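You operate a simulated robot arm through the tools that you are given. There is no shell and no other tool. Be economical: measure what you need, move in short steps, check, and stop when the job is done.

Carry out the task below with a simulated robot arm. There is one attempt and no reset: what you move stays moved.

JOB
Box the ordered jar in cell ONE, the acacia jar in cell TWO; change to the white divider.
Fine: the order card names the jar; the grey divider goes from the carton to the free groove of the divider rack first; nothing dropped, broken or left on.

It is judged by the outcome, as a careful person would: the job done as asked, and still so three seconds after it is handed in. It fails if anything else is knocked over, pushed out of place, dropped, spilled or broken.

ROBOT AND FRAMES
A 7-joint arm with a two-finger parallel gripper, fixed in place. Base frame: the origin is at the foot of the arm, x ahead of it, y to its left, z up; the work surface is at about z = 850. Readings come in mm, rad, newtons and seconds.
With the tool pointing down near the work surface it reaches from about 240 to 680 mm from the base axis. Its first joint turns from -1.152 to 1.152 rad. Payload 2.4 kg.
The tool frame sits at the grasp point between the pads (the TCP): z along the fingers, y along the line on which they close. The tips reach 30 mm beyond it. The gripper opens to 94 mm. The fingers are 28 mm wide and 10 mm thick; the gripper's body (50 by 96 mm) begins 55 mm behind the TCP.
Orientation is that of the tool frame in the base frame, as a unit quaternion [w, x, y, z]. With the fingers straight down and closing along the base's y, the tool's x points along the base's -x, its y along +y and its z along -z.

CONTROLS
- The arm moves only by the tool play_rows. Its argument "moves" is a list of rows, each a list of 6 numbers: the shift along the base's x, y, z in units of 200 mm (1.0 is 200 mm), then the turn, a rotation vector about the base's x, y, z in units of 90 degrees (1.0 is 90 degrees). In form: [[tx, ty, tz, rx, ry, rz], ...]. A call has 1 to 8 rows; each row is the pose to reach, as a shift and turn from the pose commanded when the call began. "grip" is the gripper command, from -1 (fully open) to 1 (shut), values between in proportion, set as the call begins (left out, the last holds). A call with a number of a shift or a turn outside -1 to 1 is refused whole. Each row takes 0.2 s and may step no farther than 50 mm and 0.15 rad from the row before; otherwise, or with a gripper value out of range, the whole call is refused. A pose out of reach is approached as far as the arm can. The call stops where the force on the tool passes 90 N (or 10 N more than at its start, if that is more) or the arm is blocked; 0.2 s more then pass. Each finger travels about 153 mm/s and halts on what it meets, pressing with about 42 N; the grip force reading is that of the motor and also rises with nothing between the fingers. The clock runs only during rows and for 0.2 s after the last one: add rows that repeat a pose to give the fingers time. The reply holds the time, the measured pose of the TCP, the force on the tool along the base axes, the opening and the grip force, in the units named above and with some noise.
- Cameras (640 x 400 px; columns grow to the right, rows downward): "scene" is fixed at [40.9, 479.1, 1440.4]; the picture's right is [-0.70, -0.71, 0.00], its down [-0.44, 0.43, -0.79] and it looks along [0.56, -0.55, -0.62] (base axes); focal length 345 px, centre (320, 200). "wrist" rides on the gripper at [-37, 0, -58] in the tool frame; the picture's right is [0.00, -1.00, 0.00], its down [0.97, 0.00, -0.24] and it looks along [0.24, 0.00, 0.97] (tool axes); focal length 218 px, centre (320, 200). There is no depth. A picture from a camera that has moved, and an enlarged one, comes with that camera's place and axes in the base frame and with its lens.
- get_image(camera): a new picture of that camera. The clock stands still meanwhile.
- zoom(camera, box): a new picture of the part [left, top, right, bottom] of that camera's present view, enlarged. The clock stands still meanwhile.
- finish_job(): hands the job in; it is judged then, once.

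Work in short steps. Places have to be worked out from the pictures, the camera data and where the tool is seen: move nearer, look again, correct. Check each grasp and each placing, and mend what went wrong. You have 120 turns and 76 pictures in all, those below and enlarged ones among them. Open the gripper and draw the arm clear of the work before you hand the job in, unless the task says otherwise; then end with one line.

The tools are called after "Request:" as name(argument=value, ...) on one line, values as JSON. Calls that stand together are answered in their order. play_rows: Moves the arm, as the interface text tells. Its arguments: {"type":"object","properties":{"moves":{"type":"array","items":{"type":"array","items":{"type":"number"}}},"grip":{"type":"number"}},"required":["moves"]} The other tools are called the same way: get_image (camera) takes a picture; zoom (camera, box) takes an enlarged picture of a part of a camera's view; finish_job () hands the job in.

At the start:

```text
time_s: 0.0
ee_pos: [380.1, 164.9, 1200.3]
ee_rot: [0.0, 0.0, 1.0, 0.0]
force: [0.1, -0.1, 0.0]
gripper_width: 94.1
grasp_force: 0.0
```

scene: 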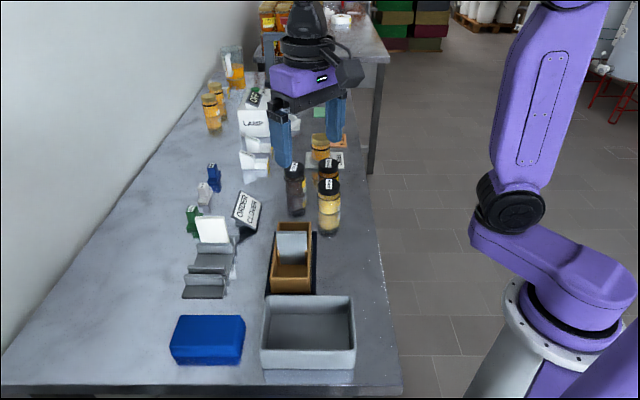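
wrist: 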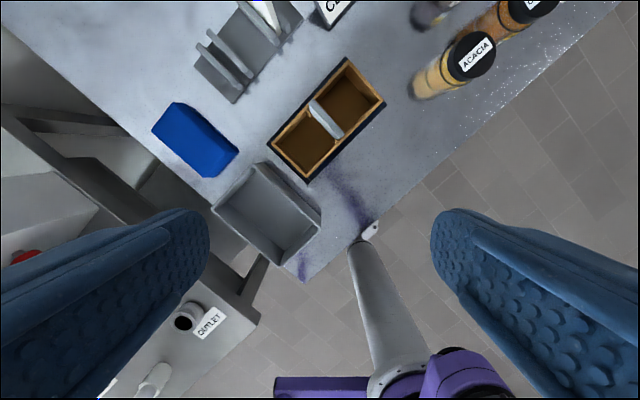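

I'll enlarge the work area to read the card, the jars and the carton.

Request:
zoom(camera="scene", box=[170, 120, 370, 245])

Request:
zoom(camera="scene", box=[160, 200, 368, 330])

Request:
zoom(camera="wrist", box=[180, 0, 580, 250])

```text
3.20 times, centred on (270, 182) of scene
camera zoom: at [40.9, 479.1, 1440.4], right [-0.7, -0.71, 0.0], down [-0.44, 0.43, -0.79], along [0.56, -0.55, -0.62], focal length 1105 px, centre (480, 256)
```

zoom: 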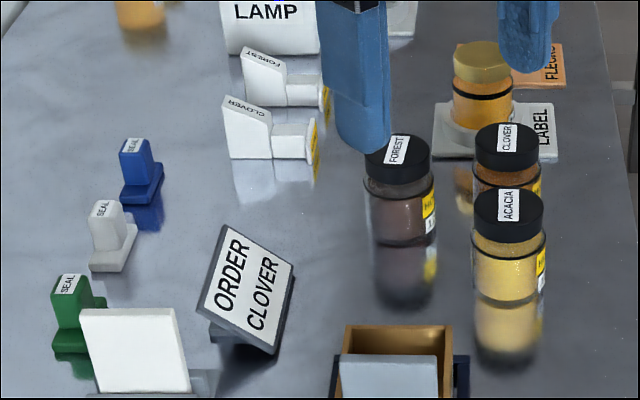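

```text
3.08 times, centred on (264, 265) of scene
camera zoom: at [40.9, 479.1, 1440.4], right [-0.7, -0.71, 0.0], down [-0.44, 0.43, -0.79], along [0.56, -0.55, -0.62], focal length 1063 px, centre (492, 0)
```

zoom: 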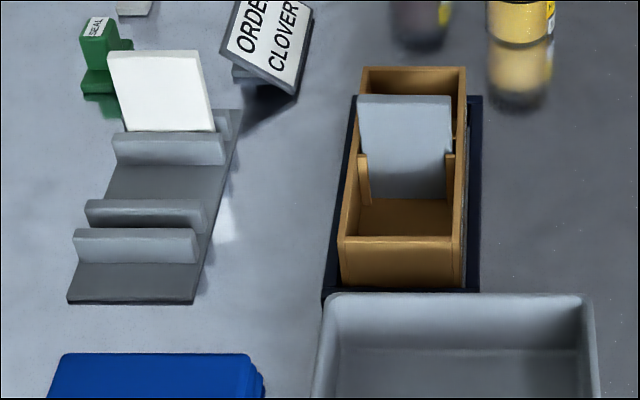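

```text
1.60 times, centred on (380, 125) of wrist
camera zoom: at [417.6, 165.3, 1257.2], right [0.0, -1.0, 0.0], down [-0.97, 0.0, 0.24], along [-0.24, 0.0, -0.97], focal length 349 px, centre (224, 320)
```

zoom: 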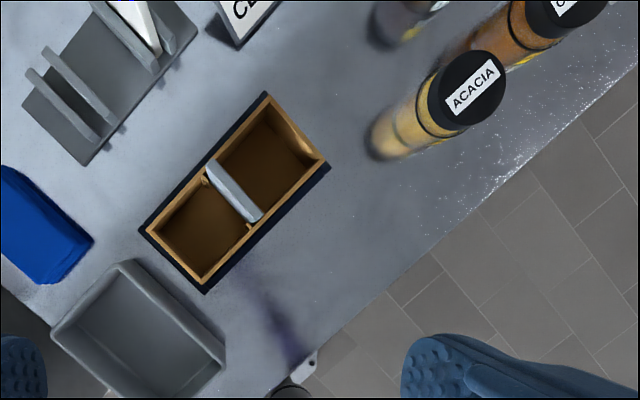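

The card says CLOVER; the carton lies about (456,155), long axis at -45°. I turn the wrist +45° so the fingers close along the carton's long axis, and look from over the carton.

Request:
play_rows(moves=[[0.06, -0.01, -0.04, 0, 0, 0.084], [0.12, -0.02, -0.08, 0, 0, 0.168], [0.2, -0.03, -0.12, 0, 0, 0.25], [0.26, -0.04, -0.16, 0, 0, 0.334], [0.32, -0.05, -0.2, 0, 0, 0.418], [0.38, -0.05, -0.25, 0, 0, 0.5]], grip=-1)

Request:
get_image(camera="wrist")

```text
time_s: 1.4
ee_pos: [456.4, 154.8, 1148.7]
ee_rot: [0.001, -0.383, 0.924, -0.001]
force: [-0.4, -0.5, -0.1]
gripper_width: 93.8
grasp_force: 0.1
```

```text
70 pictures are left
camera wrist: at [483.0, 180.8, 1207.2], right [0.71, -0.71, 0.0], down [-0.69, -0.69, 0.24], along [-0.17, -0.17, -0.97], focal length 218 px, centre (320, 200)
```

wrist: 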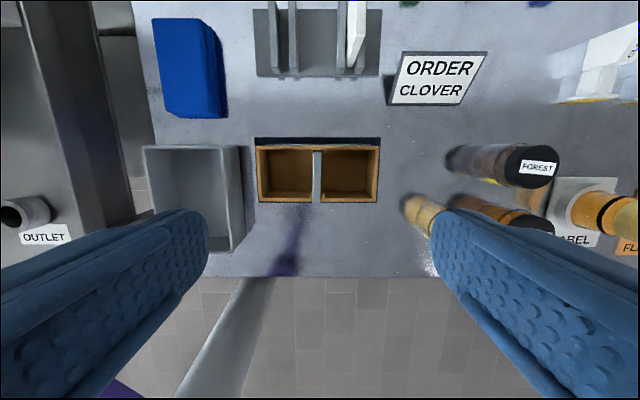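

The view is square to the bench now. I enlarge the carton and rack to look for the cell marks and groove geometry.

Request:
zoom(camera="wrist", box=[240, 120, 400, 220])

Request:
zoom(camera="wrist", box=[240, 0, 400, 100])

Request:
zoom(camera="scene", box=[255, 210, 335, 300])

```text
4.00 times, centred on (320, 170) of wrist
camera zoom: at [483.0, 180.8, 1207.2], right [0.71, -0.71, 0.0], down [-0.69, -0.69, 0.24], along [-0.17, -0.17, -0.97], focal length 873 px, centre (320, 320)
```

zoom: 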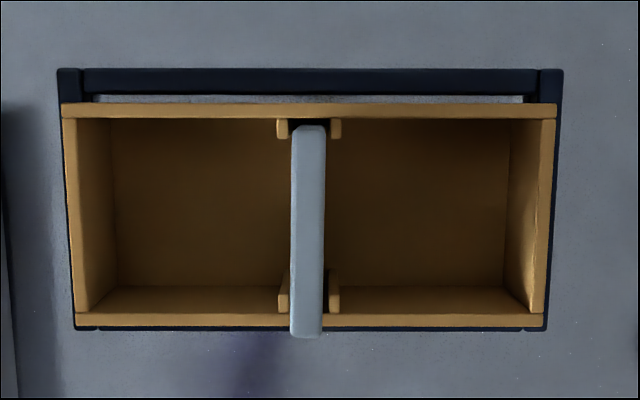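

```text
4.00 times, centred on (320, 50) of wrist
camera zoom: at [483.0, 180.8, 1207.2], right [0.71, -0.71, 0.0], down [-0.69, -0.69, 0.24], along [-0.17, -0.17, -0.97], focal length 873 px, centre (320, 800)
```

zoom: 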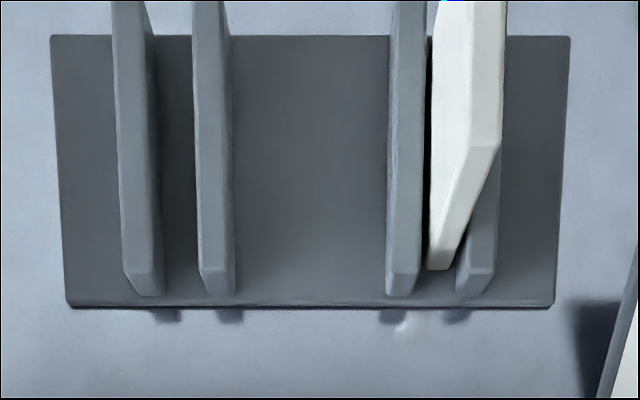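

```text
4.44 times, centred on (295, 255) of scene
camera zoom: at [40.9, 479.1, 1440.4], right [-0.7, -0.71, 0.0], down [-0.44, 0.43, -0.79], along [0.56, -0.55, -0.62], focal length 1535 px, centre (431, -44)
```

zoom: 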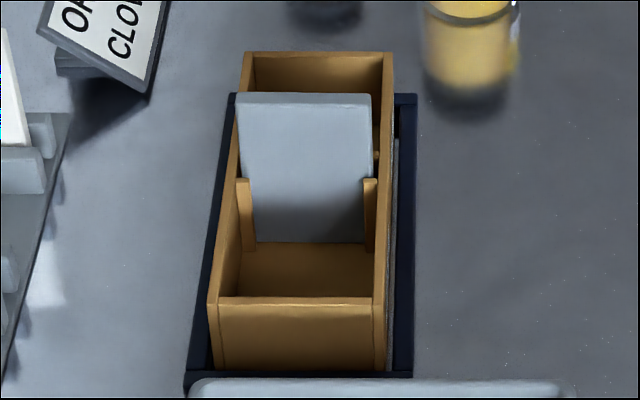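

No mark is visible yet, so it may be on the carton's outer sides. I move over the rack, which is near (579,282), to view both the rack and the carton's far side.

Request:
play_rows(moves=[[0.13, 0.13, -0.1, 0, 0, 0], [0.26, 0.26, -0.2, 0, 0, 0], [0.39, 0.39, -0.3, 0, 0, 0], [0.5, 0.5, -0.4, 0, 0, 0]])

Request:
get_image(camera="wrist")

```text
time_s: 2.4
ee_pos: [556.6, 254.1, 1069.5]
ee_rot: [0.001, -0.382, 0.924, 0.0]
force: [-0.2, 0.8, 0.8]
gripper_width: 93.8
grasp_force: 0.1
```

```text
66 pictures are left
camera wrist: at [584.3, 281.0, 1126.2], right [0.71, -0.71, 0.0], down [-0.69, -0.69, 0.24], along [-0.17, -0.17, -0.97], focal length 218 px, centre (320, 200)
```

wrist: 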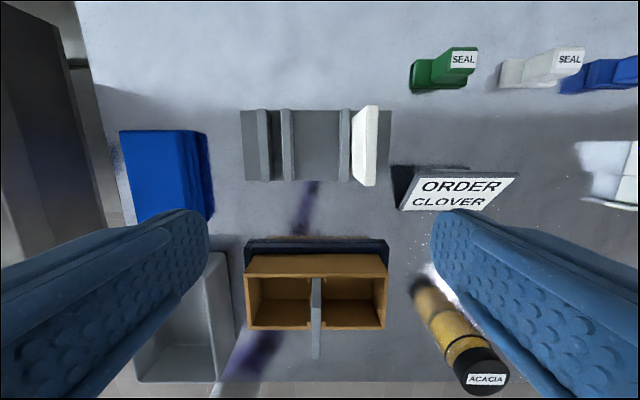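

I enlarge the carton's +v side and the rack from here.

Request:
zoom(camera="wrist", box=[236, 235, 396, 335])

Request:
zoom(camera="wrist", box=[236, 95, 396, 195])

```text
4.00 times, centred on (316, 285) of wrist
camera zoom: at [584.3, 281.0, 1126.2], right [0.71, -0.71, 0.0], down [-0.69, -0.69, 0.24], along [-0.17, -0.17, -0.97], focal length 873 px, centre (336, -140)
```

zoom: 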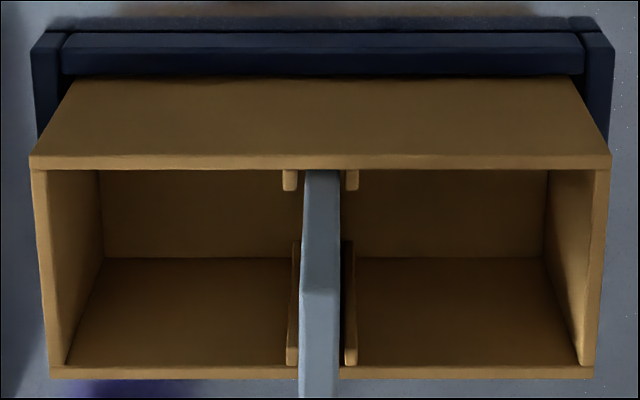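

```text
4.00 times, centred on (316, 145) of wrist
camera zoom: at [584.3, 281.0, 1126.2], right [0.71, -0.71, 0.0], down [-0.69, -0.69, 0.24], along [-0.17, -0.17, -0.97], focal length 873 px, centre (336, 420)
```

zoom: 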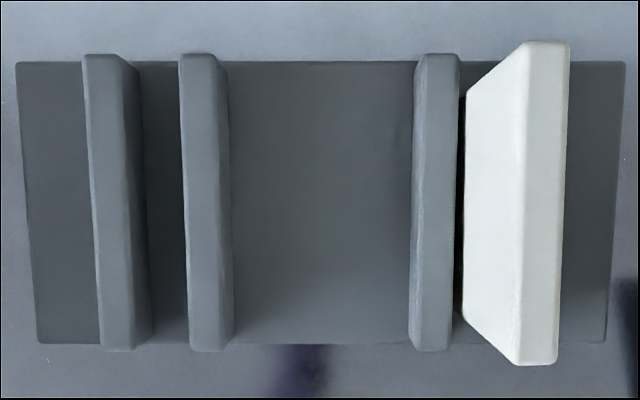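

Worked out in bench axes s=(x−y)/√2, w=(x+y)/√2: carton s 127–293, w 393–470, rim z≈903; grey divider at s≈210, w≈431, top ≈944; white at s≈257, w≈611; free groove s≈165. The cell marks aren't on the +v side, so I go to view the side facing the robot with a tilted tool.

Request:
play_rows(moves=[[-0.16, -0.16, 0, 0, 0, 0], [-0.32, -0.32, 0, 0, 0, 0], [-0.48, -0.48, 0, 0, 0, 0], [-0.64, -0.64, 0, 0.06, -0.06, 0], [-0.8, -0.8, 0, 0.12, -0.12, 0], [-0.94, -0.94, 0, 0.18, -0.18, 0], [-1.0, -1.0, -0.05, 0.24, -0.24, 0], [-1.0, -1.0, -0.1, 0.275, -0.275, 0]])

Request:
get_image(camera="wrist")

```text
time_s: 4.2
ee_pos: [357.4, 53.2, 1050.0]
ee_rot: [0.277, -0.366, 0.881, 0.113]
force: [-0.2, 0.3, -1.1]
gripper_width: 93.9
grasp_force: 0.1
```

```text
63 pictures are left
camera wrist: at [355.2, 51.1, 1117.2], right [0.71, -0.71, 0.0], down [-0.66, -0.66, -0.36], along [0.26, 0.25, -0.93], focal length 218 px, centre (320, 200)
```

wrist: 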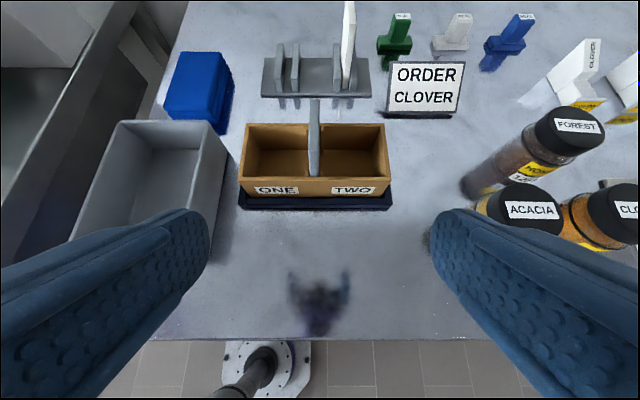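

ONE is the −u (left here) cell, TWO the +u cell. Now I return upright above the grey divider at about (453,156).

Request:
play_rows(moves=[[0.1, 0.1, 0, -0.06, 0.06, 0], [0.2, 0.2, 0, -0.12, 0.12, 0], [0.3, 0.3, 0, -0.18, 0.18, 0], [0.4, 0.4, 0, -0.24, 0.24, 0], [0.48, 0.515, -0.05, -0.275, 0.275, 0], [0.48, 0.515, -0.15, -0.275, 0.275, 0]])

Request:
get_image(camera="wrist")

```text
time_s: 5.6
ee_pos: [451.9, 157.6, 1018.5]
ee_rot: [0.0, -0.383, 0.924, 0.0]
force: [0.1, -0.1, 0.5]
gripper_width: 94.2
grasp_force: 0.0
```

```text
62 pictures are left
camera wrist: at [478.3, 184.7, 1076.3], right [0.71, -0.71, 0.0], down [-0.69, -0.69, 0.24], along [-0.17, -0.17, -0.97], focal length 218 px, centre (320, 200)
```

wrist: 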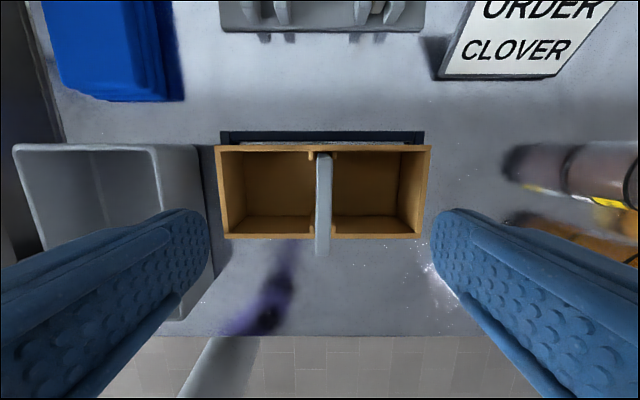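

Divider centred at s≈210 against my 208; I trim 2 mm, narrow the fingers a little and go down to z≈922.

Request:
play_rows(moves=[[0.0075, -0.0075, 0, 0, 0, 0], [0.0075, -0.0075, -0.15, 0, 0, 0], [0.0075, -0.0075, -0.3, 0, 0, 0], [0.0075, -0.0075, -0.4, 0, 0, 0], [0.0075, -0.0075, -0.4825, 0, 0, 0], [0.0075, -0.0075, -0.4825, 0, 0, 0]], grip=-0.28)

Request:
get_image(camera="scene")

```text
time_s: 7.0
ee_pos: [455.0, 155.9, 921.7]
ee_rot: [0.0, -0.383, 0.924, 0.0]
force: [0.5, 0.3, 0.7]
gripper_width: 60.1
grasp_force: 0.1
```

```text
61 pictures are left
```

scene: 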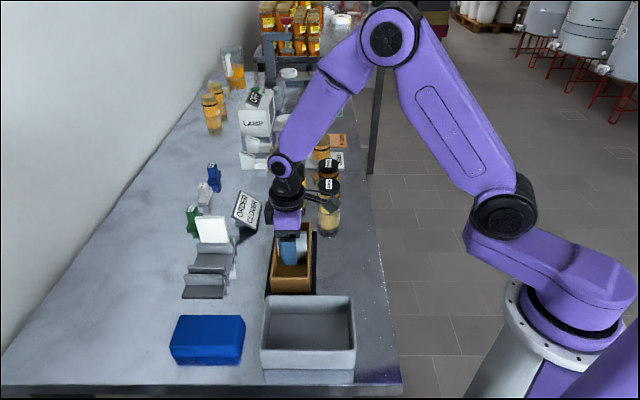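

Fingers straddle the plate; close.

Request:
play_rows(moves=[[0, 0, 0, 0, 0, 0], [0, 0, 0, 0, 0, 0], [0, 0, 0, 0, 0, 0]], grip=1)

Request:
zoom(camera="scene", box=[240, 180, 340, 300])

```text
time_s: 7.8
ee_pos: [455.0, 157.4, 923.1]
ee_rot: [0.0, -0.383, 0.924, 0.0]
force: [0.0, -0.7, 0.0]
gripper_width: 13.3
grasp_force: 42.6
```

```text
3.33 times, centred on (290, 240) of scene
camera zoom: at [40.9, 479.1, 1440.4], right [-0.7, -0.71, 0.0], down [-0.44, 0.43, -0.79], along [0.56, -0.55, -0.62], focal length 1151 px, centre (420, 67)
```

zoom: 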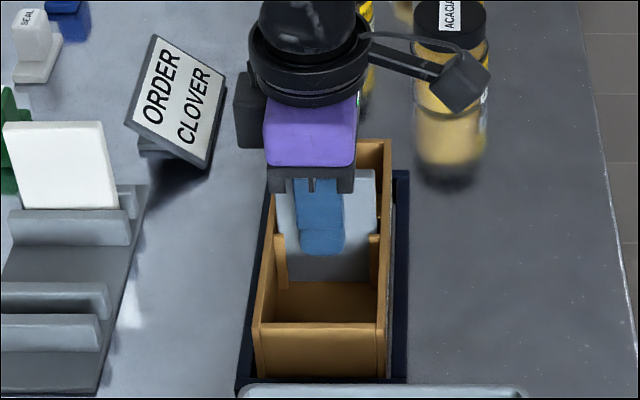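

Held (13 mm). Lift straight up 100 mm slowly.

Request:
play_rows(moves=[[0, 0, 0.05, 0, 0, 0], [0, 0, 0.15, 0, 0, 0], [0, 0, 0.3, 0, 0, 0], [0, 0, 0.45, 0, 0, 0], [0, 0, 0.55, 0, 0, 0], [0, 0, 0.55, 0, 0, 0]])

Request:
get_image(camera="scene")

Request:
get_image(camera="wrist")

```text
time_s: 9.2
ee_pos: [453.8, 157.0, 1033.5]
ee_rot: [0.0, -0.382, 0.924, 0.0]
force: [-0.1, 0.0, 0.1]
gripper_width: 13.4
grasp_force: 41.6
```

```text
59 pictures are left
```

scene: 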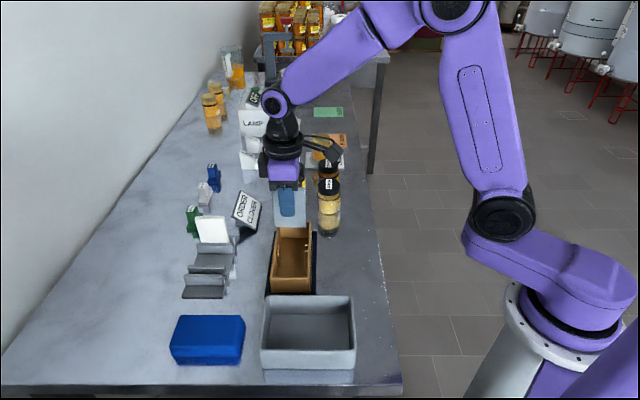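

```text
58 pictures are left
camera wrist: at [481.1, 183.2, 1090.6], right [0.71, -0.71, 0.0], down [-0.69, -0.69, 0.24], along [-0.17, -0.17, -0.97], focal length 218 px, centre (320, 200)
```

wrist: 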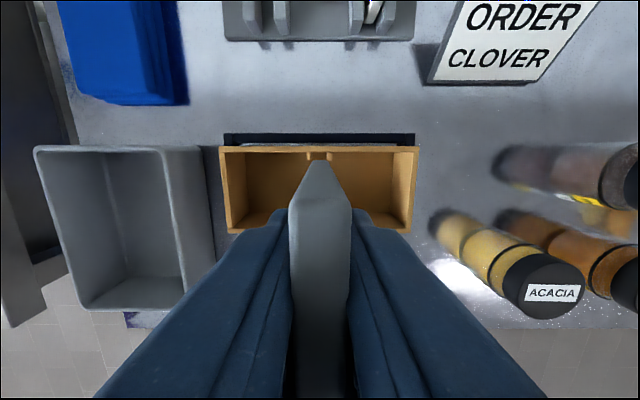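

Plate is free and square. Carry it over the free groove at s≈165.5, w≈611, i.e. (549,315), staying high.

Request:
play_rows(moves=[[0.0956, 0.1585, 0, 0, 0, 0], [0.1912, 0.317, 0, 0, 0, 0], [0.2868, 0.4755, 0, 0, 0, 0], [0.3824, 0.634, 0, 0, 0, 0], [0.478, 0.7925, 0, 0, 0, 0], [0.478, 0.7925, 0, 0, 0, 0]])

Request:
get_image(camera="wrist")

Request:
zoom(camera="scene", box=[160, 180, 280, 310])

```text
time_s: 10.6
ee_pos: [550.3, 314.5, 1032.3]
ee_rot: [-0.001, -0.383, 0.924, 0.0]
force: [-0.2, -0.1, -1.2]
gripper_width: 13.0
grasp_force: 42.1
```

```text
57 pictures are left
camera wrist: at [577.0, 341.2, 1090.0], right [0.71, -0.71, 0.0], down [-0.69, -0.69, 0.24], along [-0.17, -0.17, -0.97], focal length 218 px, centre (320, 200)
```

wrist: 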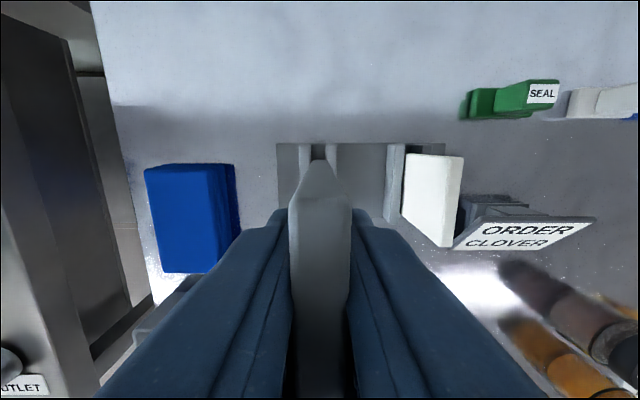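

```text
3.08 times, centred on (220, 245) of scene
camera zoom: at [40.9, 479.2, 1440.4], right [-0.7, -0.71, 0.0], down [-0.44, 0.43, -0.79], along [0.56, -0.55, -0.62], focal length 1063 px, centre (628, 62)
```

zoom: 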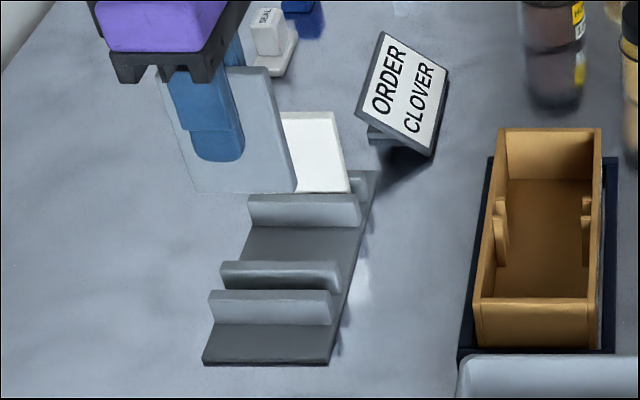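

Let me enlarge the groove in the wrist view to check alignment before going down.

Request:
zoom(camera="wrist", box=[270, 130, 370, 190])

```text
6.40 times, centred on (320, 160) of wrist
camera zoom: at [577.0, 341.2, 1090.0], right [0.71, -0.71, 0.0], down [-0.69, -0.69, 0.24], along [-0.17, -0.17, -0.97], focal length 1397 px, centre (320, 456)
```

zoom: 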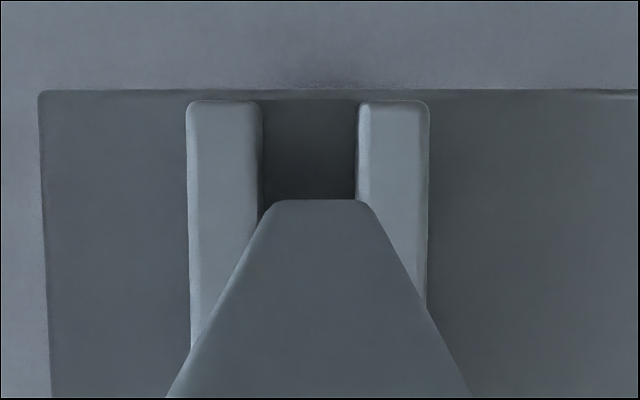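

The groove centre is about 1.3 mm to −s of the plate; I trim that and descend to just above the rib tops (plate bottom ≈ 890).

Request:
play_rows(moves=[[-0.0046, 0.0046, 0, 0, 0, 0], [-0.0046, 0.0046, -0.12, 0, 0, 0], [-0.0046, 0.0046, -0.24, 0, 0, 0], [-0.0046, 0.0046, -0.34, 0, 0, 0], [-0.0046, 0.0046, -0.36, 0, 0, 0], [-0.0046, 0.0046, -0.36, 0, 0, 0]])

Request:
zoom(camera="wrist", box=[270, 130, 370, 190])

Request:
zoom(camera="scene", box=[160, 190, 260, 300])

```text
time_s: 12.0
ee_pos: [547.5, 316.8, 961.0]
ee_rot: [0.0, -0.383, 0.924, 0.0]
force: [0.5, 0.1, 0.3]
gripper_width: 13.5
grasp_force: 41.7
```

```text
6.40 times, centred on (320, 160) of wrist
camera zoom: at [574.7, 343.9, 1018.5], right [0.71, -0.71, 0.0], down [-0.69, -0.69, 0.24], along [-0.17, -0.17, -0.97], focal length 1397 px, centre (320, 456)
```

zoom: 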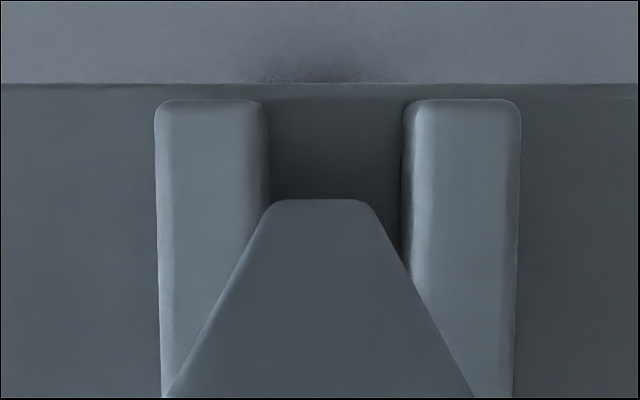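

```text
3.64 times, centred on (210, 245) of scene
camera zoom: at [40.9, 479.1, 1440.4], right [-0.7, -0.71, 0.0], down [-0.44, 0.43, -0.79], along [0.56, -0.55, -0.62], focal length 1256 px, centre (720, 36)
```

zoom: 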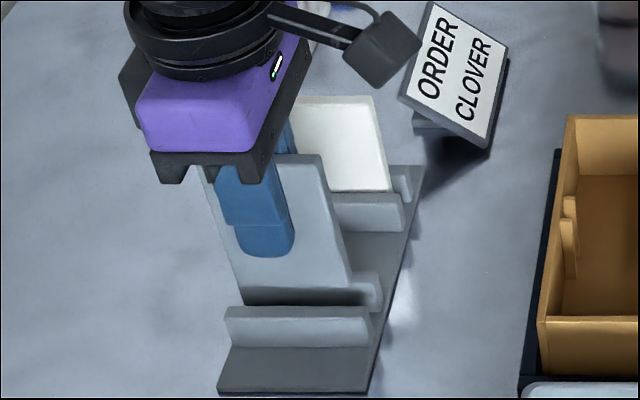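

The plate is now about 1.5 mm too far to −s; correct and look again before entering.

Request:
play_rows(moves=[[0.0055, -0.0055, 0, 0, 0, 0], [0.0055, -0.0055, -0.02, 0, 0, 0], [0.0055, -0.0055, -0.02, 0, 0, 0]])

Request:
zoom(camera="wrist", box=[270, 130, 370, 190])

```text
time_s: 12.8
ee_pos: [548.4, 316.1, 957.8]
ee_rot: [0.0, -0.383, 0.924, 0.0]
force: [0.3, -0.1, -0.5]
gripper_width: 13.1
grasp_force: 41.9
```

```text
6.40 times, centred on (320, 160) of wrist
camera zoom: at [575.4, 342.4, 1014.2], right [0.71, -0.71, 0.0], down [-0.69, -0.69, 0.24], along [-0.17, -0.17, -0.97], focal length 1397 px, centre (320, 456)
```

zoom: 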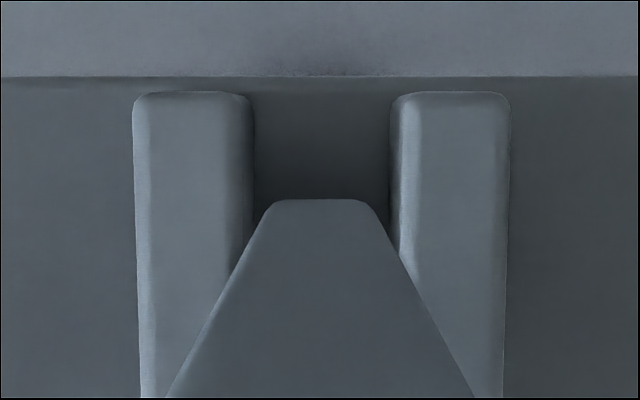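

Centred now. Descend gently into the groove.

Request:
play_rows(moves=[[0, 0, -0.03, 0, 0, 0], [0, 0, -0.06, 0, 0, 0], [0, 0, -0.09, 0, 0, 0], [0, 0, -0.12, 0, 0, 0], [0, 0, -0.14, 0, 0, 0], [0, 0, -0.14, 0, 0, 0]])

Request:
zoom(camera="scene", box=[160, 190, 260, 300])

```text
time_s: 14.2
ee_pos: [550.1, 314.0, 930.3]
ee_rot: [0.0, -0.383, 0.924, 0.0]
force: [-0.1, 0.6, -1.0]
gripper_width: 13.1
grasp_force: 42.5
```

```text
3.64 times, centred on (210, 245) of scene
camera zoom: at [40.9, 479.1, 1440.4], right [-0.7, -0.71, 0.0], down [-0.44, 0.43, -0.79], along [0.56, -0.55, -0.62], focal length 1256 px, centre (720, 36)
```

zoom: 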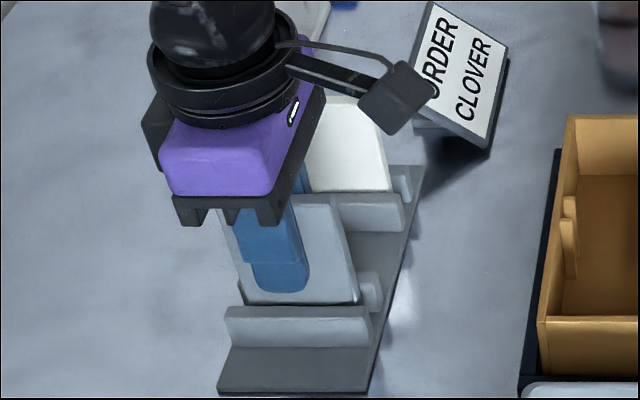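

It is in the groove without contact force. Continue in small steps until it seats.

Request:
play_rows(moves=[[0, 0, -0.01, 0, 0, 0], [0, 0, -0.02, 0, 0, 0], [0, 0, -0.03, 0, 0, 0], [0, 0, -0.03, 0, 0, 0]])

```text
time_s: 15.2
ee_pos: [549.2, 315.5, 923.9]
ee_rot: [0.0, -0.382, 0.924, 0.0]
force: [0.2, 0.2, 0.6]
gripper_width: 13.3
grasp_force: 42.3
```

No contact yet at 923.5; a little further.

Request:
play_rows(moves=[[0, 0, -0.01, 0, 0, 0], [0, 0, -0.01, 0, 0, 0]])

Request:
play_rows(moves=[[0, 0, -0.01, 0, 0, 0], [0, 0, -0.01, 0, 0, 0]])

```text
time_s: 15.8
ee_pos: [549.6, 314.3, 923.2]
ee_rot: [0.001, -0.382, 0.924, 0.001]
force: [-2.3, -0.7, 8.2]
gripper_width: 13.6
grasp_force: 42.3
```

```text
time_s: 16.4
ee_pos: [549.6, 315.1, 922.0]
ee_rot: [0.003, -0.383, 0.924, 0.001]
force: [-5.4, -3.2, 36.1]
gripper_width: 13.6
grasp_force: 42.0
```

Seated (36 N). Ease up 3 mm and open partly.

Request:
play_rows(moves=[[0, 0, 0.015, 0, 0, 0], [0, 0, 0.015, 0, 0, 0]])

Request:
play_rows(moves=[[0, 0, 0, 0, 0, 0], [0, 0, 0, 0, 0, 0], [0, 0, 0.02, 0, 0, 0], [0, 0, 0.2, 0, 0, 0], [0, 0, 0.4, 0, 0, 0], [0, 0, 0.6, 0, 0, 0]], grip=0.15)

Request:
get_image(camera="wrist")

Request:
zoom(camera="scene", box=[160, 190, 260, 300])

```text
time_s: 17.0
ee_pos: [549.4, 314.2, 921.7]
ee_rot: [0.002, -0.383, 0.924, 0.001]
force: [5.1, 1.9, 13.3]
gripper_width: 12.9
grasp_force: 42.2
```

```text
time_s: 18.4
ee_pos: [550.4, 311.4, 1044.6]
ee_rot: [0.0, -0.383, 0.924, 0.0]
force: [0.4, 0.4, 0.7]
gripper_width: 40.0
grasp_force: 0.0
```

```text
50 pictures are left
camera wrist: at [576.5, 339.1, 1101.9], right [0.71, -0.71, 0.0], down [-0.69, -0.69, 0.24], along [-0.17, -0.17, -0.97], focal length 218 px, centre (320, 200)
```

wrist: 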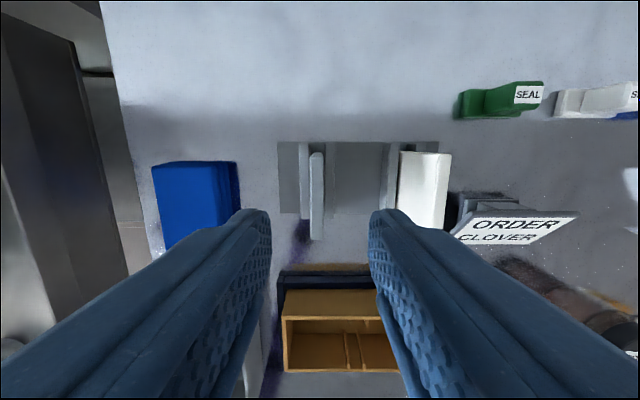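

```text
3.64 times, centred on (210, 245) of scene
camera zoom: at [40.9, 479.1, 1440.5], right [-0.7, -0.71, 0.0], down [-0.44, 0.43, -0.79], along [0.56, -0.55, -0.62], focal length 1256 px, centre (720, 36)
```

zoom: 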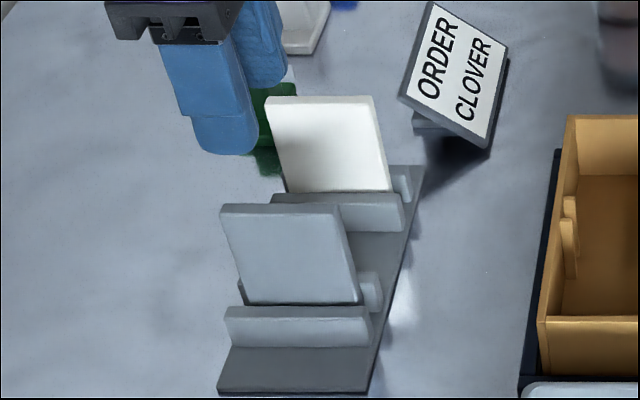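

Grey divider stands in the free groove. Move over the white divider (s≈257.6, w≈611).

Request:
play_rows(moves=[[0.11, -0.11, 0, 0, 0, 0], [0.22, -0.22, 0, 0, 0, 0], [0.325, -0.325, 0, 0, 0, 0], [0.325, -0.325, 0, 0, 0, 0]])

Request:
get_image(camera="wrist")

```text
time_s: 19.4
ee_pos: [615.3, 248.1, 1044.3]
ee_rot: [0.0, -0.383, 0.924, 0.0]
force: [0.4, 0.8, 0.1]
gripper_width: 39.8
grasp_force: 0.0
```

```text
48 pictures are left
camera wrist: at [641.2, 274.8, 1100.7], right [0.71, -0.71, 0.0], down [-0.69, -0.69, 0.24], along [-0.17, -0.17, -0.97], focal length 218 px, centre (320, 200)
```

wrist: 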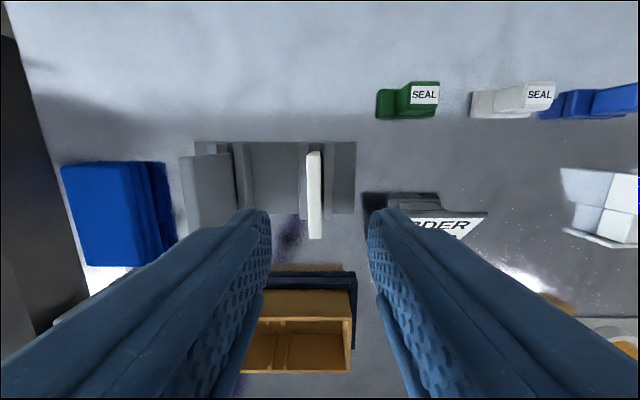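

White sits ~4 mm to −s of the tool. Correct and descend most of the way, then check.

Request:
play_rows(moves=[[-0.014, 0.014, 0, 0, 0, 0], [-0.014, 0.014, -0.16, 0, 0, 0], [-0.014, 0.014, -0.3, 0, 0, 0], [-0.014, 0.014, -0.3, 0, 0, 0]])

Request:
get_image(camera="wrist")

```text
time_s: 20.4
ee_pos: [609.8, 252.4, 982.7]
ee_rot: [0.0, -0.383, 0.924, -0.001]
force: [-0.3, -0.4, 0.5]
gripper_width: 40.0
grasp_force: 0.1
```

```text
47 pictures are left
camera wrist: at [636.7, 278.8, 1040.2], right [0.71, -0.71, 0.0], down [-0.69, -0.69, 0.24], along [-0.17, -0.17, -0.97], focal length 218 px, centre (320, 200)
```

wrist: 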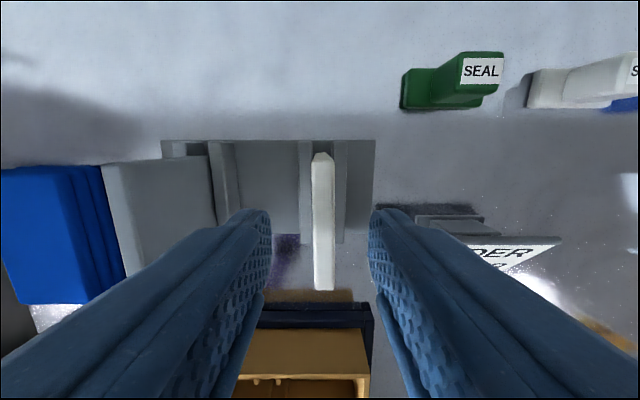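

Nearly centred (1 mm). Descend to z≈923 and close.

Request:
play_rows(moves=[[0.003, -0.003, -0.1, 0, 0, 0], [0.003, -0.003, -0.2, 0, 0, 0], [0.003, -0.003, -0.2975, 0, 0, 0], [0.003, -0.003, -0.2975, 0, 0, 0]])

Request:
play_rows(moves=[[0, 0, 0, 0, 0, 0], [0, 0, 0, 0, 0, 0], [0, 0, 0, 0, 0, 0]], grip=1)

Request:
zoom(camera="scene", box=[160, 180, 280, 300])

```text
time_s: 21.4
ee_pos: [612.2, 251.7, 922.3]
ee_rot: [0.001, -0.383, 0.924, 0.0]
force: [-0.2, 0.8, -0.6]
gripper_width: 40.0
grasp_force: 0.0
```

```text
time_s: 22.2
ee_pos: [613.1, 252.2, 923.2]
ee_rot: [0.0, -0.383, 0.924, -0.001]
force: [1.4, 0.3, -0.3]
gripper_width: 13.1
grasp_force: 42.3
```

```text
3.33 times, centred on (220, 240) of scene
camera zoom: at [40.9, 479.1, 1440.4], right [-0.7, -0.71, 0.0], down [-0.44, 0.43, -0.79], along [0.56, -0.55, -0.62], focal length 1151 px, centre (653, 67)
```

zoom: 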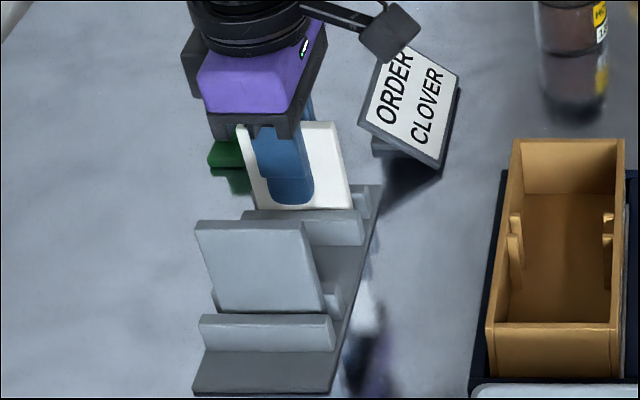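

White held. Lift, then carry over the carton's centre grooves.

Request:
play_rows(moves=[[0, 0, 0.05, 0, 0, 0], [0, 0, 0.2, 0, 0, 0], [0, 0, 0.4, 0, 0, 0], [0, 0, 0.58, 0, 0, 0], [0, 0, 0.58, 0, 0, 0]])

Request:
play_rows(moves=[[-0.16, -0.096, 0, 0, 0, 0], [-0.32, -0.192, 0, 0, 0, 0], [-0.48, -0.288, 0, 0, 0, 0], [-0.64, -0.384, 0, 0, 0, 0], [-0.793, -0.4775, 0, 0, 0, 0], [-0.793, -0.4775, 0, 0, 0, 0]])

Request:
zoom(camera="wrist", box=[220, 120, 420, 245])

```text
time_s: 23.4
ee_pos: [613.1, 251.3, 1038.9]
ee_rot: [0.0, -0.382, 0.924, 0.0]
force: [0.0, 0.1, -0.5]
gripper_width: 13.2
grasp_force: 41.8
```

```text
time_s: 24.8
ee_pos: [454.8, 155.8, 1041.3]
ee_rot: [0.001, -0.383, 0.924, 0.0]
force: [0.1, 0.6, -0.9]
gripper_width: 13.4
grasp_force: 42.0
```

```text
3.20 times, centred on (320, 182) of wrist
camera zoom: at [479.8, 183.1, 1097.6], right [0.71, -0.71, 0.0], down [-0.69, -0.69, 0.24], along [-0.17, -0.17, -0.97], focal length 698 px, centre (320, 256)
```

zoom: 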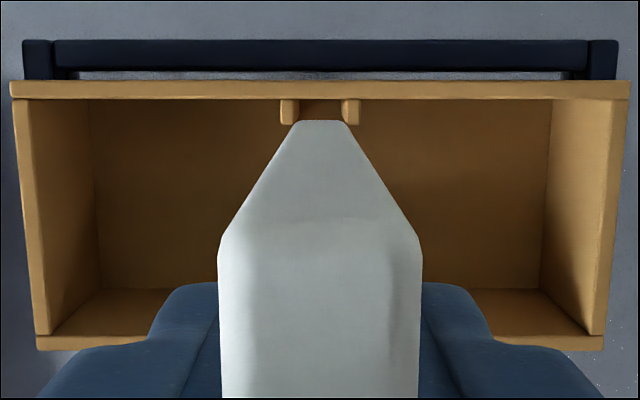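

Plate is aligned with the gap between the cleats. Descend until just above the rim and check again.

Request:
play_rows(moves=[[0, 0, -0.1, 0, 0, 0], [0, 0, -0.2, 0, 0, 0], [0, 0, -0.28, 0, 0, 0], [0, 0, -0.28, 0, 0, 0]])

Request:
zoom(camera="wrist", box=[270, 120, 370, 182])

Request:
zoom(camera="scene", box=[250, 200, 330, 280])

```text
time_s: 25.8
ee_pos: [453.6, 156.3, 982.9]
ee_rot: [0.0, -0.382, 0.924, 0.0]
force: [0.6, 0.6, 0.1]
gripper_width: 12.9
grasp_force: 41.8
```

```text
6.40 times, centred on (320, 151) of wrist
camera zoom: at [480.4, 182.6, 1040.1], right [0.71, -0.71, 0.0], down [-0.69, -0.69, 0.24], along [-0.17, -0.17, -0.97], focal length 1397 px, centre (320, 514)
```

zoom: 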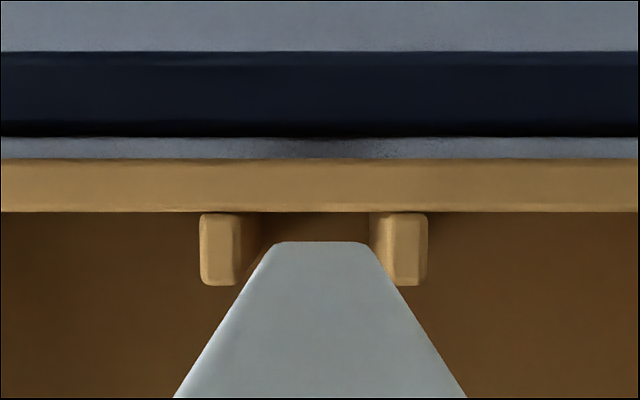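

```text
5.00 times, centred on (290, 240) of scene
camera zoom: at [40.9, 479.1, 1440.4], right [-0.7, -0.71, 0.0], down [-0.44, 0.43, -0.79], along [0.56, -0.55, -0.62], focal length 1727 px, centre (470, 0)
```

zoom: 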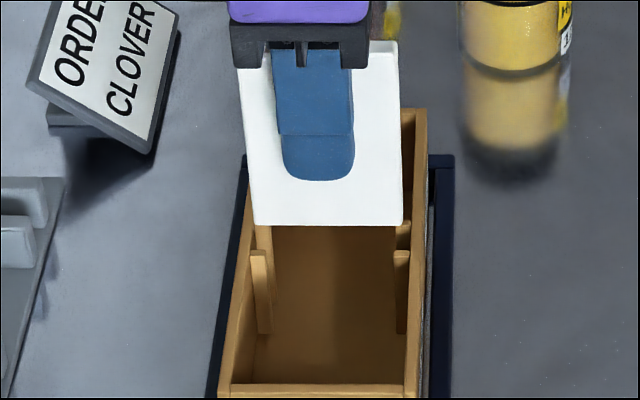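

Clearances look fine on both sides. Lower slowly into the cleats.

Request:
play_rows(moves=[[-0.001, 0.001, -0.05, 0, 0, 0], [-0.001, 0.001, -0.1, 0, 0, 0], [-0.001, 0.001, -0.15, 0, 0, 0], [-0.001, 0.001, -0.2, 0, 0, 0], [-0.001, 0.001, -0.25, 0, 0, 0], [-0.001, 0.001, -0.25, 0, 0, 0]])

Request:
zoom(camera="scene", box=[250, 200, 330, 300])

```text
time_s: 27.2
ee_pos: [454.9, 158.1, 933.2]
ee_rot: [-0.001, -0.383, 0.924, 0.001]
force: [0.1, -0.2, -0.2]
gripper_width: 13.3
grasp_force: 42.1
```

```text
4.00 times, centred on (290, 250) of scene
camera zoom: at [40.9, 479.1, 1440.4], right [-0.7, -0.71, 0.0], down [-0.44, 0.43, -0.79], along [0.56, -0.55, -0.62], focal length 1382 px, centre (440, 0)
```

zoom: 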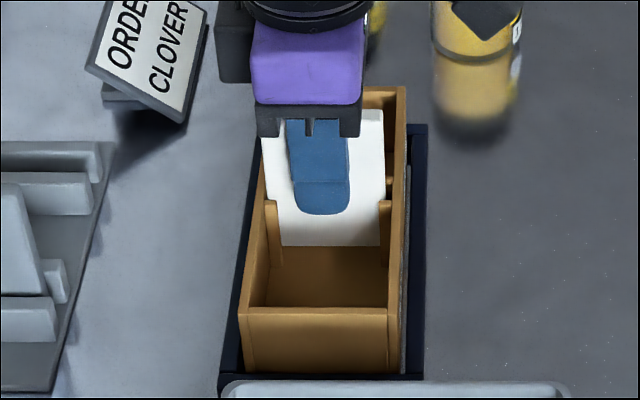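

It slides between the cleats without force; lower the last part in small steps.

Request:
play_rows(moves=[[0, 0, -0.02, 0, 0, 0], [0, 0, -0.04, 0, 0, 0], [0, 0, -0.045, 0, 0, 0], [0, 0, -0.045, 0, 0, 0]])

Request:
play_rows(moves=[[0, 0, -0.01, 0, 0, 0], [0, 0, -0.01, 0, 0, 0]])

```text
time_s: 28.2
ee_pos: [454.3, 156.3, 922.9]
ee_rot: [0.0, -0.383, 0.924, -0.001]
force: [-0.8, 1.1, 0.0]
gripper_width: 13.2
grasp_force: 42.2
```

```text
time_s: 28.8
ee_pos: [454.8, 157.0, 922.1]
ee_rot: [0.0, -0.383, 0.924, 0.001]
force: [-1.2, 0.3, 11.8]
gripper_width: 13.4
grasp_force: 42.6
```

Seated (12 N, commanded ≈922). Ease up 1 mm, open, withdraw and view.

Request:
play_rows(moves=[[0, 0, 0.005, 0, 0, 0], [0, 0, 0.005, 0, 0, 0], [0, 0, 0.005, 0, 0, 0]], grip=0.15)

Request:
play_rows(moves=[[0, 0, 0.15, 0, 0, 0], [0, 0, 0.35, 0, 0, 0], [0, 0, 0.55, 0, 0, 0], [0, 0, 0.75, 0, 0, 0], [0, 0, 0.95, 0, 0, 0]], grip=-1)

Request:
get_image(camera="wrist")

Request:
zoom(camera="scene", box=[250, 130, 370, 300])

```text
time_s: 29.6
ee_pos: [453.4, 156.5, 922.8]
ee_rot: [0.001, -0.383, 0.924, 0.0]
force: [-0.1, 0.5, 0.0]
gripper_width: 40.0
grasp_force: 0.1
```

```text
time_s: 30.8
ee_pos: [454.2, 158.6, 1114.3]
ee_rot: [0.0, -0.383, 0.924, 0.0]
force: [-0.8, 0.4, 0.4]
gripper_width: 93.7
grasp_force: 0.0
```

```text
41 pictures are left
camera wrist: at [481.0, 184.7, 1171.9], right [0.71, -0.71, 0.0], down [-0.69, -0.69, 0.24], along [-0.17, -0.17, -0.97], focal length 218 px, centre (320, 200)
```

wrist: 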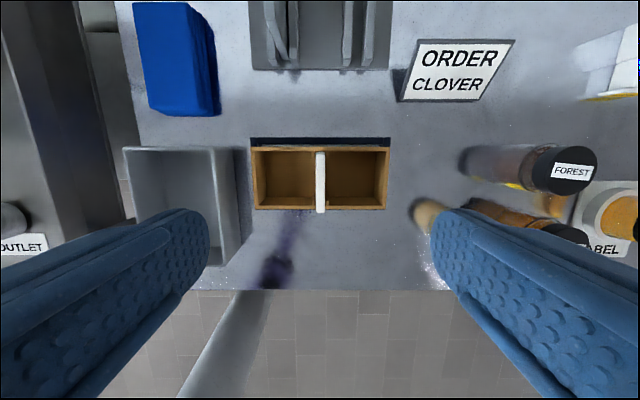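

```text
2.35 times, centred on (310, 215) of scene
camera zoom: at [40.9, 479.1, 1440.4], right [-0.7, -0.71, 0.0], down [-0.44, 0.43, -0.79], along [0.56, -0.55, -0.62], focal length 813 px, centre (344, 165)
```

zoom: 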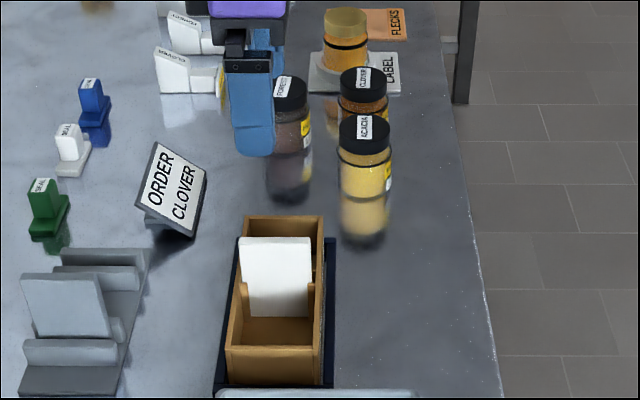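

White divider is seated. Next, look at the jars from above at about (558,7).

Request:
play_rows(moves=[[0.13, -0.19, 0, 0, 0, 0], [0.26, -0.38, 0, 0, 0, 0], [0.39, -0.57, 0, 0, 0, 0], [0.52, -0.75, 0, 0, 0, 0], [0.52, -0.75, 0, 0, 0, 0]])

Request:
get_image(camera="wrist")

```text
time_s: 32.0
ee_pos: [559.0, 6.4, 1114.7]
ee_rot: [0.0, -0.384, 0.924, 0.0]
force: [-0.6, -0.2, -0.2]
gripper_width: 94.2
grasp_force: 0.0
```

```text
39 pictures are left
camera wrist: at [585.6, 33.0, 1171.4], right [0.71, -0.71, 0.0], down [-0.69, -0.69, 0.24], along [-0.17, -0.17, -0.97], focal length 218 px, centre (320, 200)
```

wrist: 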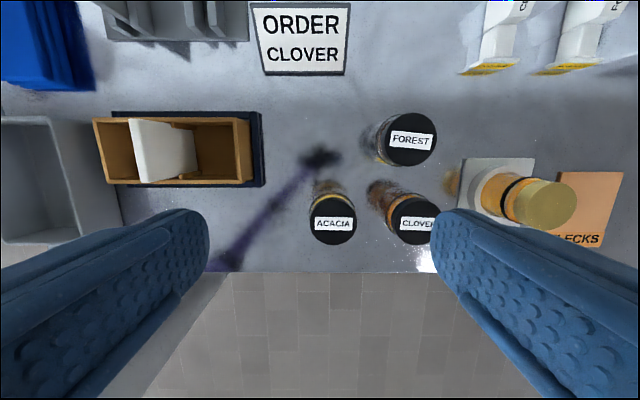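

Enlarge the two jars for position and height.

Request:
zoom(camera="wrist", box=[290, 150, 450, 250])

Request:
zoom(camera="scene", box=[280, 130, 380, 250])

```text
4.00 times, centred on (370, 200) of wrist
camera zoom: at [585.6, 33.0, 1171.4], right [0.71, -0.71, 0.0], down [-0.69, -0.69, 0.24], along [-0.17, -0.17, -0.97], focal length 873 px, centre (120, 200)
```

zoom: 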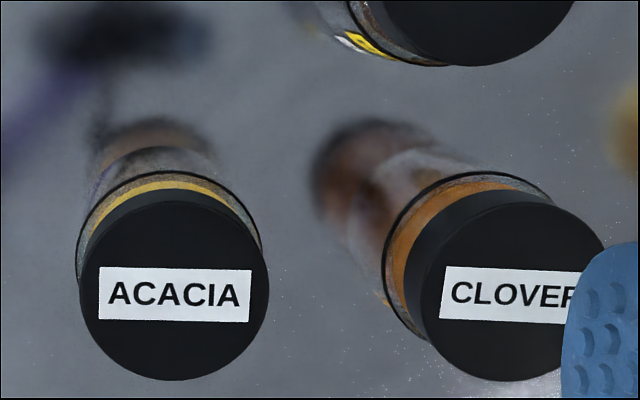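

```text
3.33 times, centred on (330, 190) of scene
camera zoom: at [41.0, 479.1, 1440.4], right [-0.7, -0.71, 0.0], down [-0.44, 0.43, -0.79], along [0.56, -0.55, -0.62], focal length 1151 px, centre (287, 233)
```

zoom: 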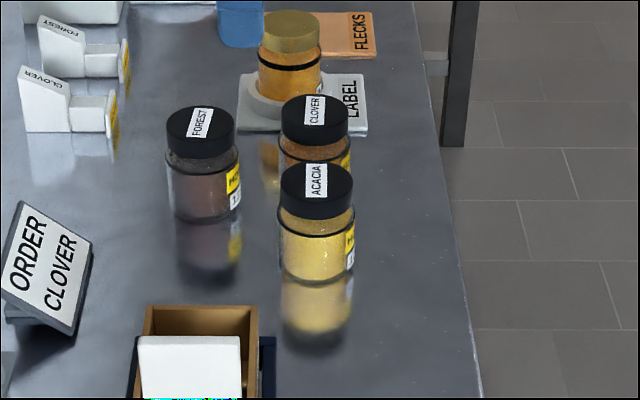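

Acacia cap works out at s≈406, w≈350, cap top z≈923, Ø≈56. I zoom on the jar silhouette to get the cap's height, since I plan to hold it by the cap with fingers closing along w.

Request:
zoom(camera="scene", box=[305, 155, 353, 240])

```text
4.71 times, centred on (329, 198) of scene
camera zoom: at [41.0, 479.1, 1440.4], right [-0.7, -0.71, 0.0], down [-0.44, 0.43, -0.79], along [0.56, -0.55, -0.62], focal length 1625 px, centre (278, 212)
```

zoom: 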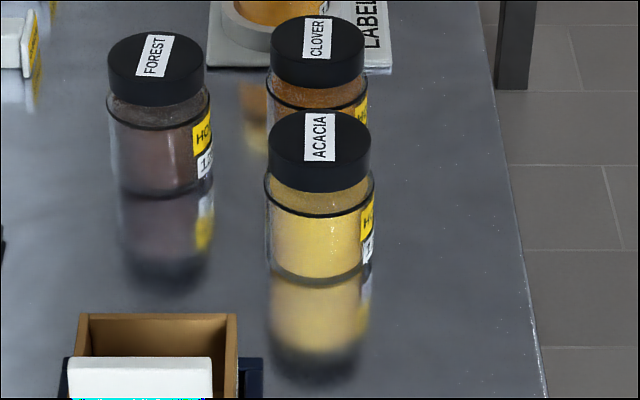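

Rotate −90° so the fingers close along w and come over the acacia jar for a second view.

Request:
play_rows(moves=[[-0.02, -0.04, 0, 0, 0, -0.085], [-0.04, -0.08, 0, 0, 0, -0.17], [-0.06, -0.12, 0, 0, 0, -0.255], [-0.08, -0.16, 0, 0, 0, -0.34], [-0.1, -0.2, 0, 0, 0, -0.425], [-0.1135, -0.23, 0, 0, 0, -0.5]])

Request:
play_rows(moves=[[0, 0, 0, 0, 0, -0.085], [0, 0, 0, 0, 0, -0.17], [0, 0, 0, 0, 0, -0.255], [0, 0, 0, 0, 0, -0.34], [0, 0, 0, 0, 0, -0.425], [0, 0, 0, 0, 0, -0.5], [0, 0, 0, 0, 0, -0.5]])

Request:
get_image(camera="wrist")

```text
time_s: 33.4
ee_pos: [534.9, -39.3, 1112.7]
ee_rot: [0.001, 0.001, 1.0, 0.0]
force: [0.1, 0.4, 0.0]
gripper_width: 94.3
grasp_force: 0.0
```

```text
time_s: 35.0
ee_pos: [534.5, -40.0, 1113.2]
ee_rot: [0.0, 0.383, 0.924, -0.001]
force: [0.6, 0.1, 0.1]
gripper_width: 93.8
grasp_force: 0.1
```

```text
35 pictures are left
camera wrist: at [561.2, -65.2, 1170.3], right [-0.71, -0.71, 0.0], down [-0.69, 0.69, 0.24], along [-0.17, 0.17, -0.97], focal length 218 px, centre (320, 200)
```

wrist: 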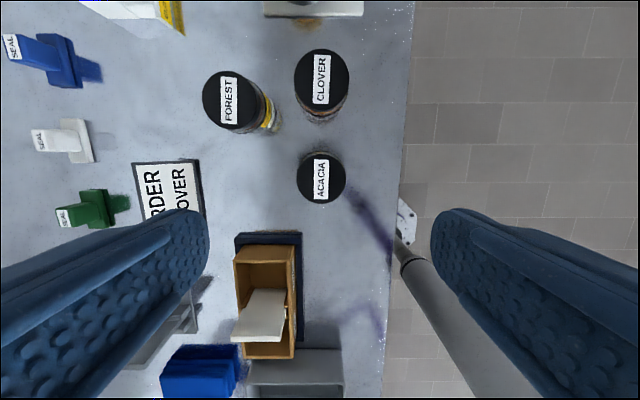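

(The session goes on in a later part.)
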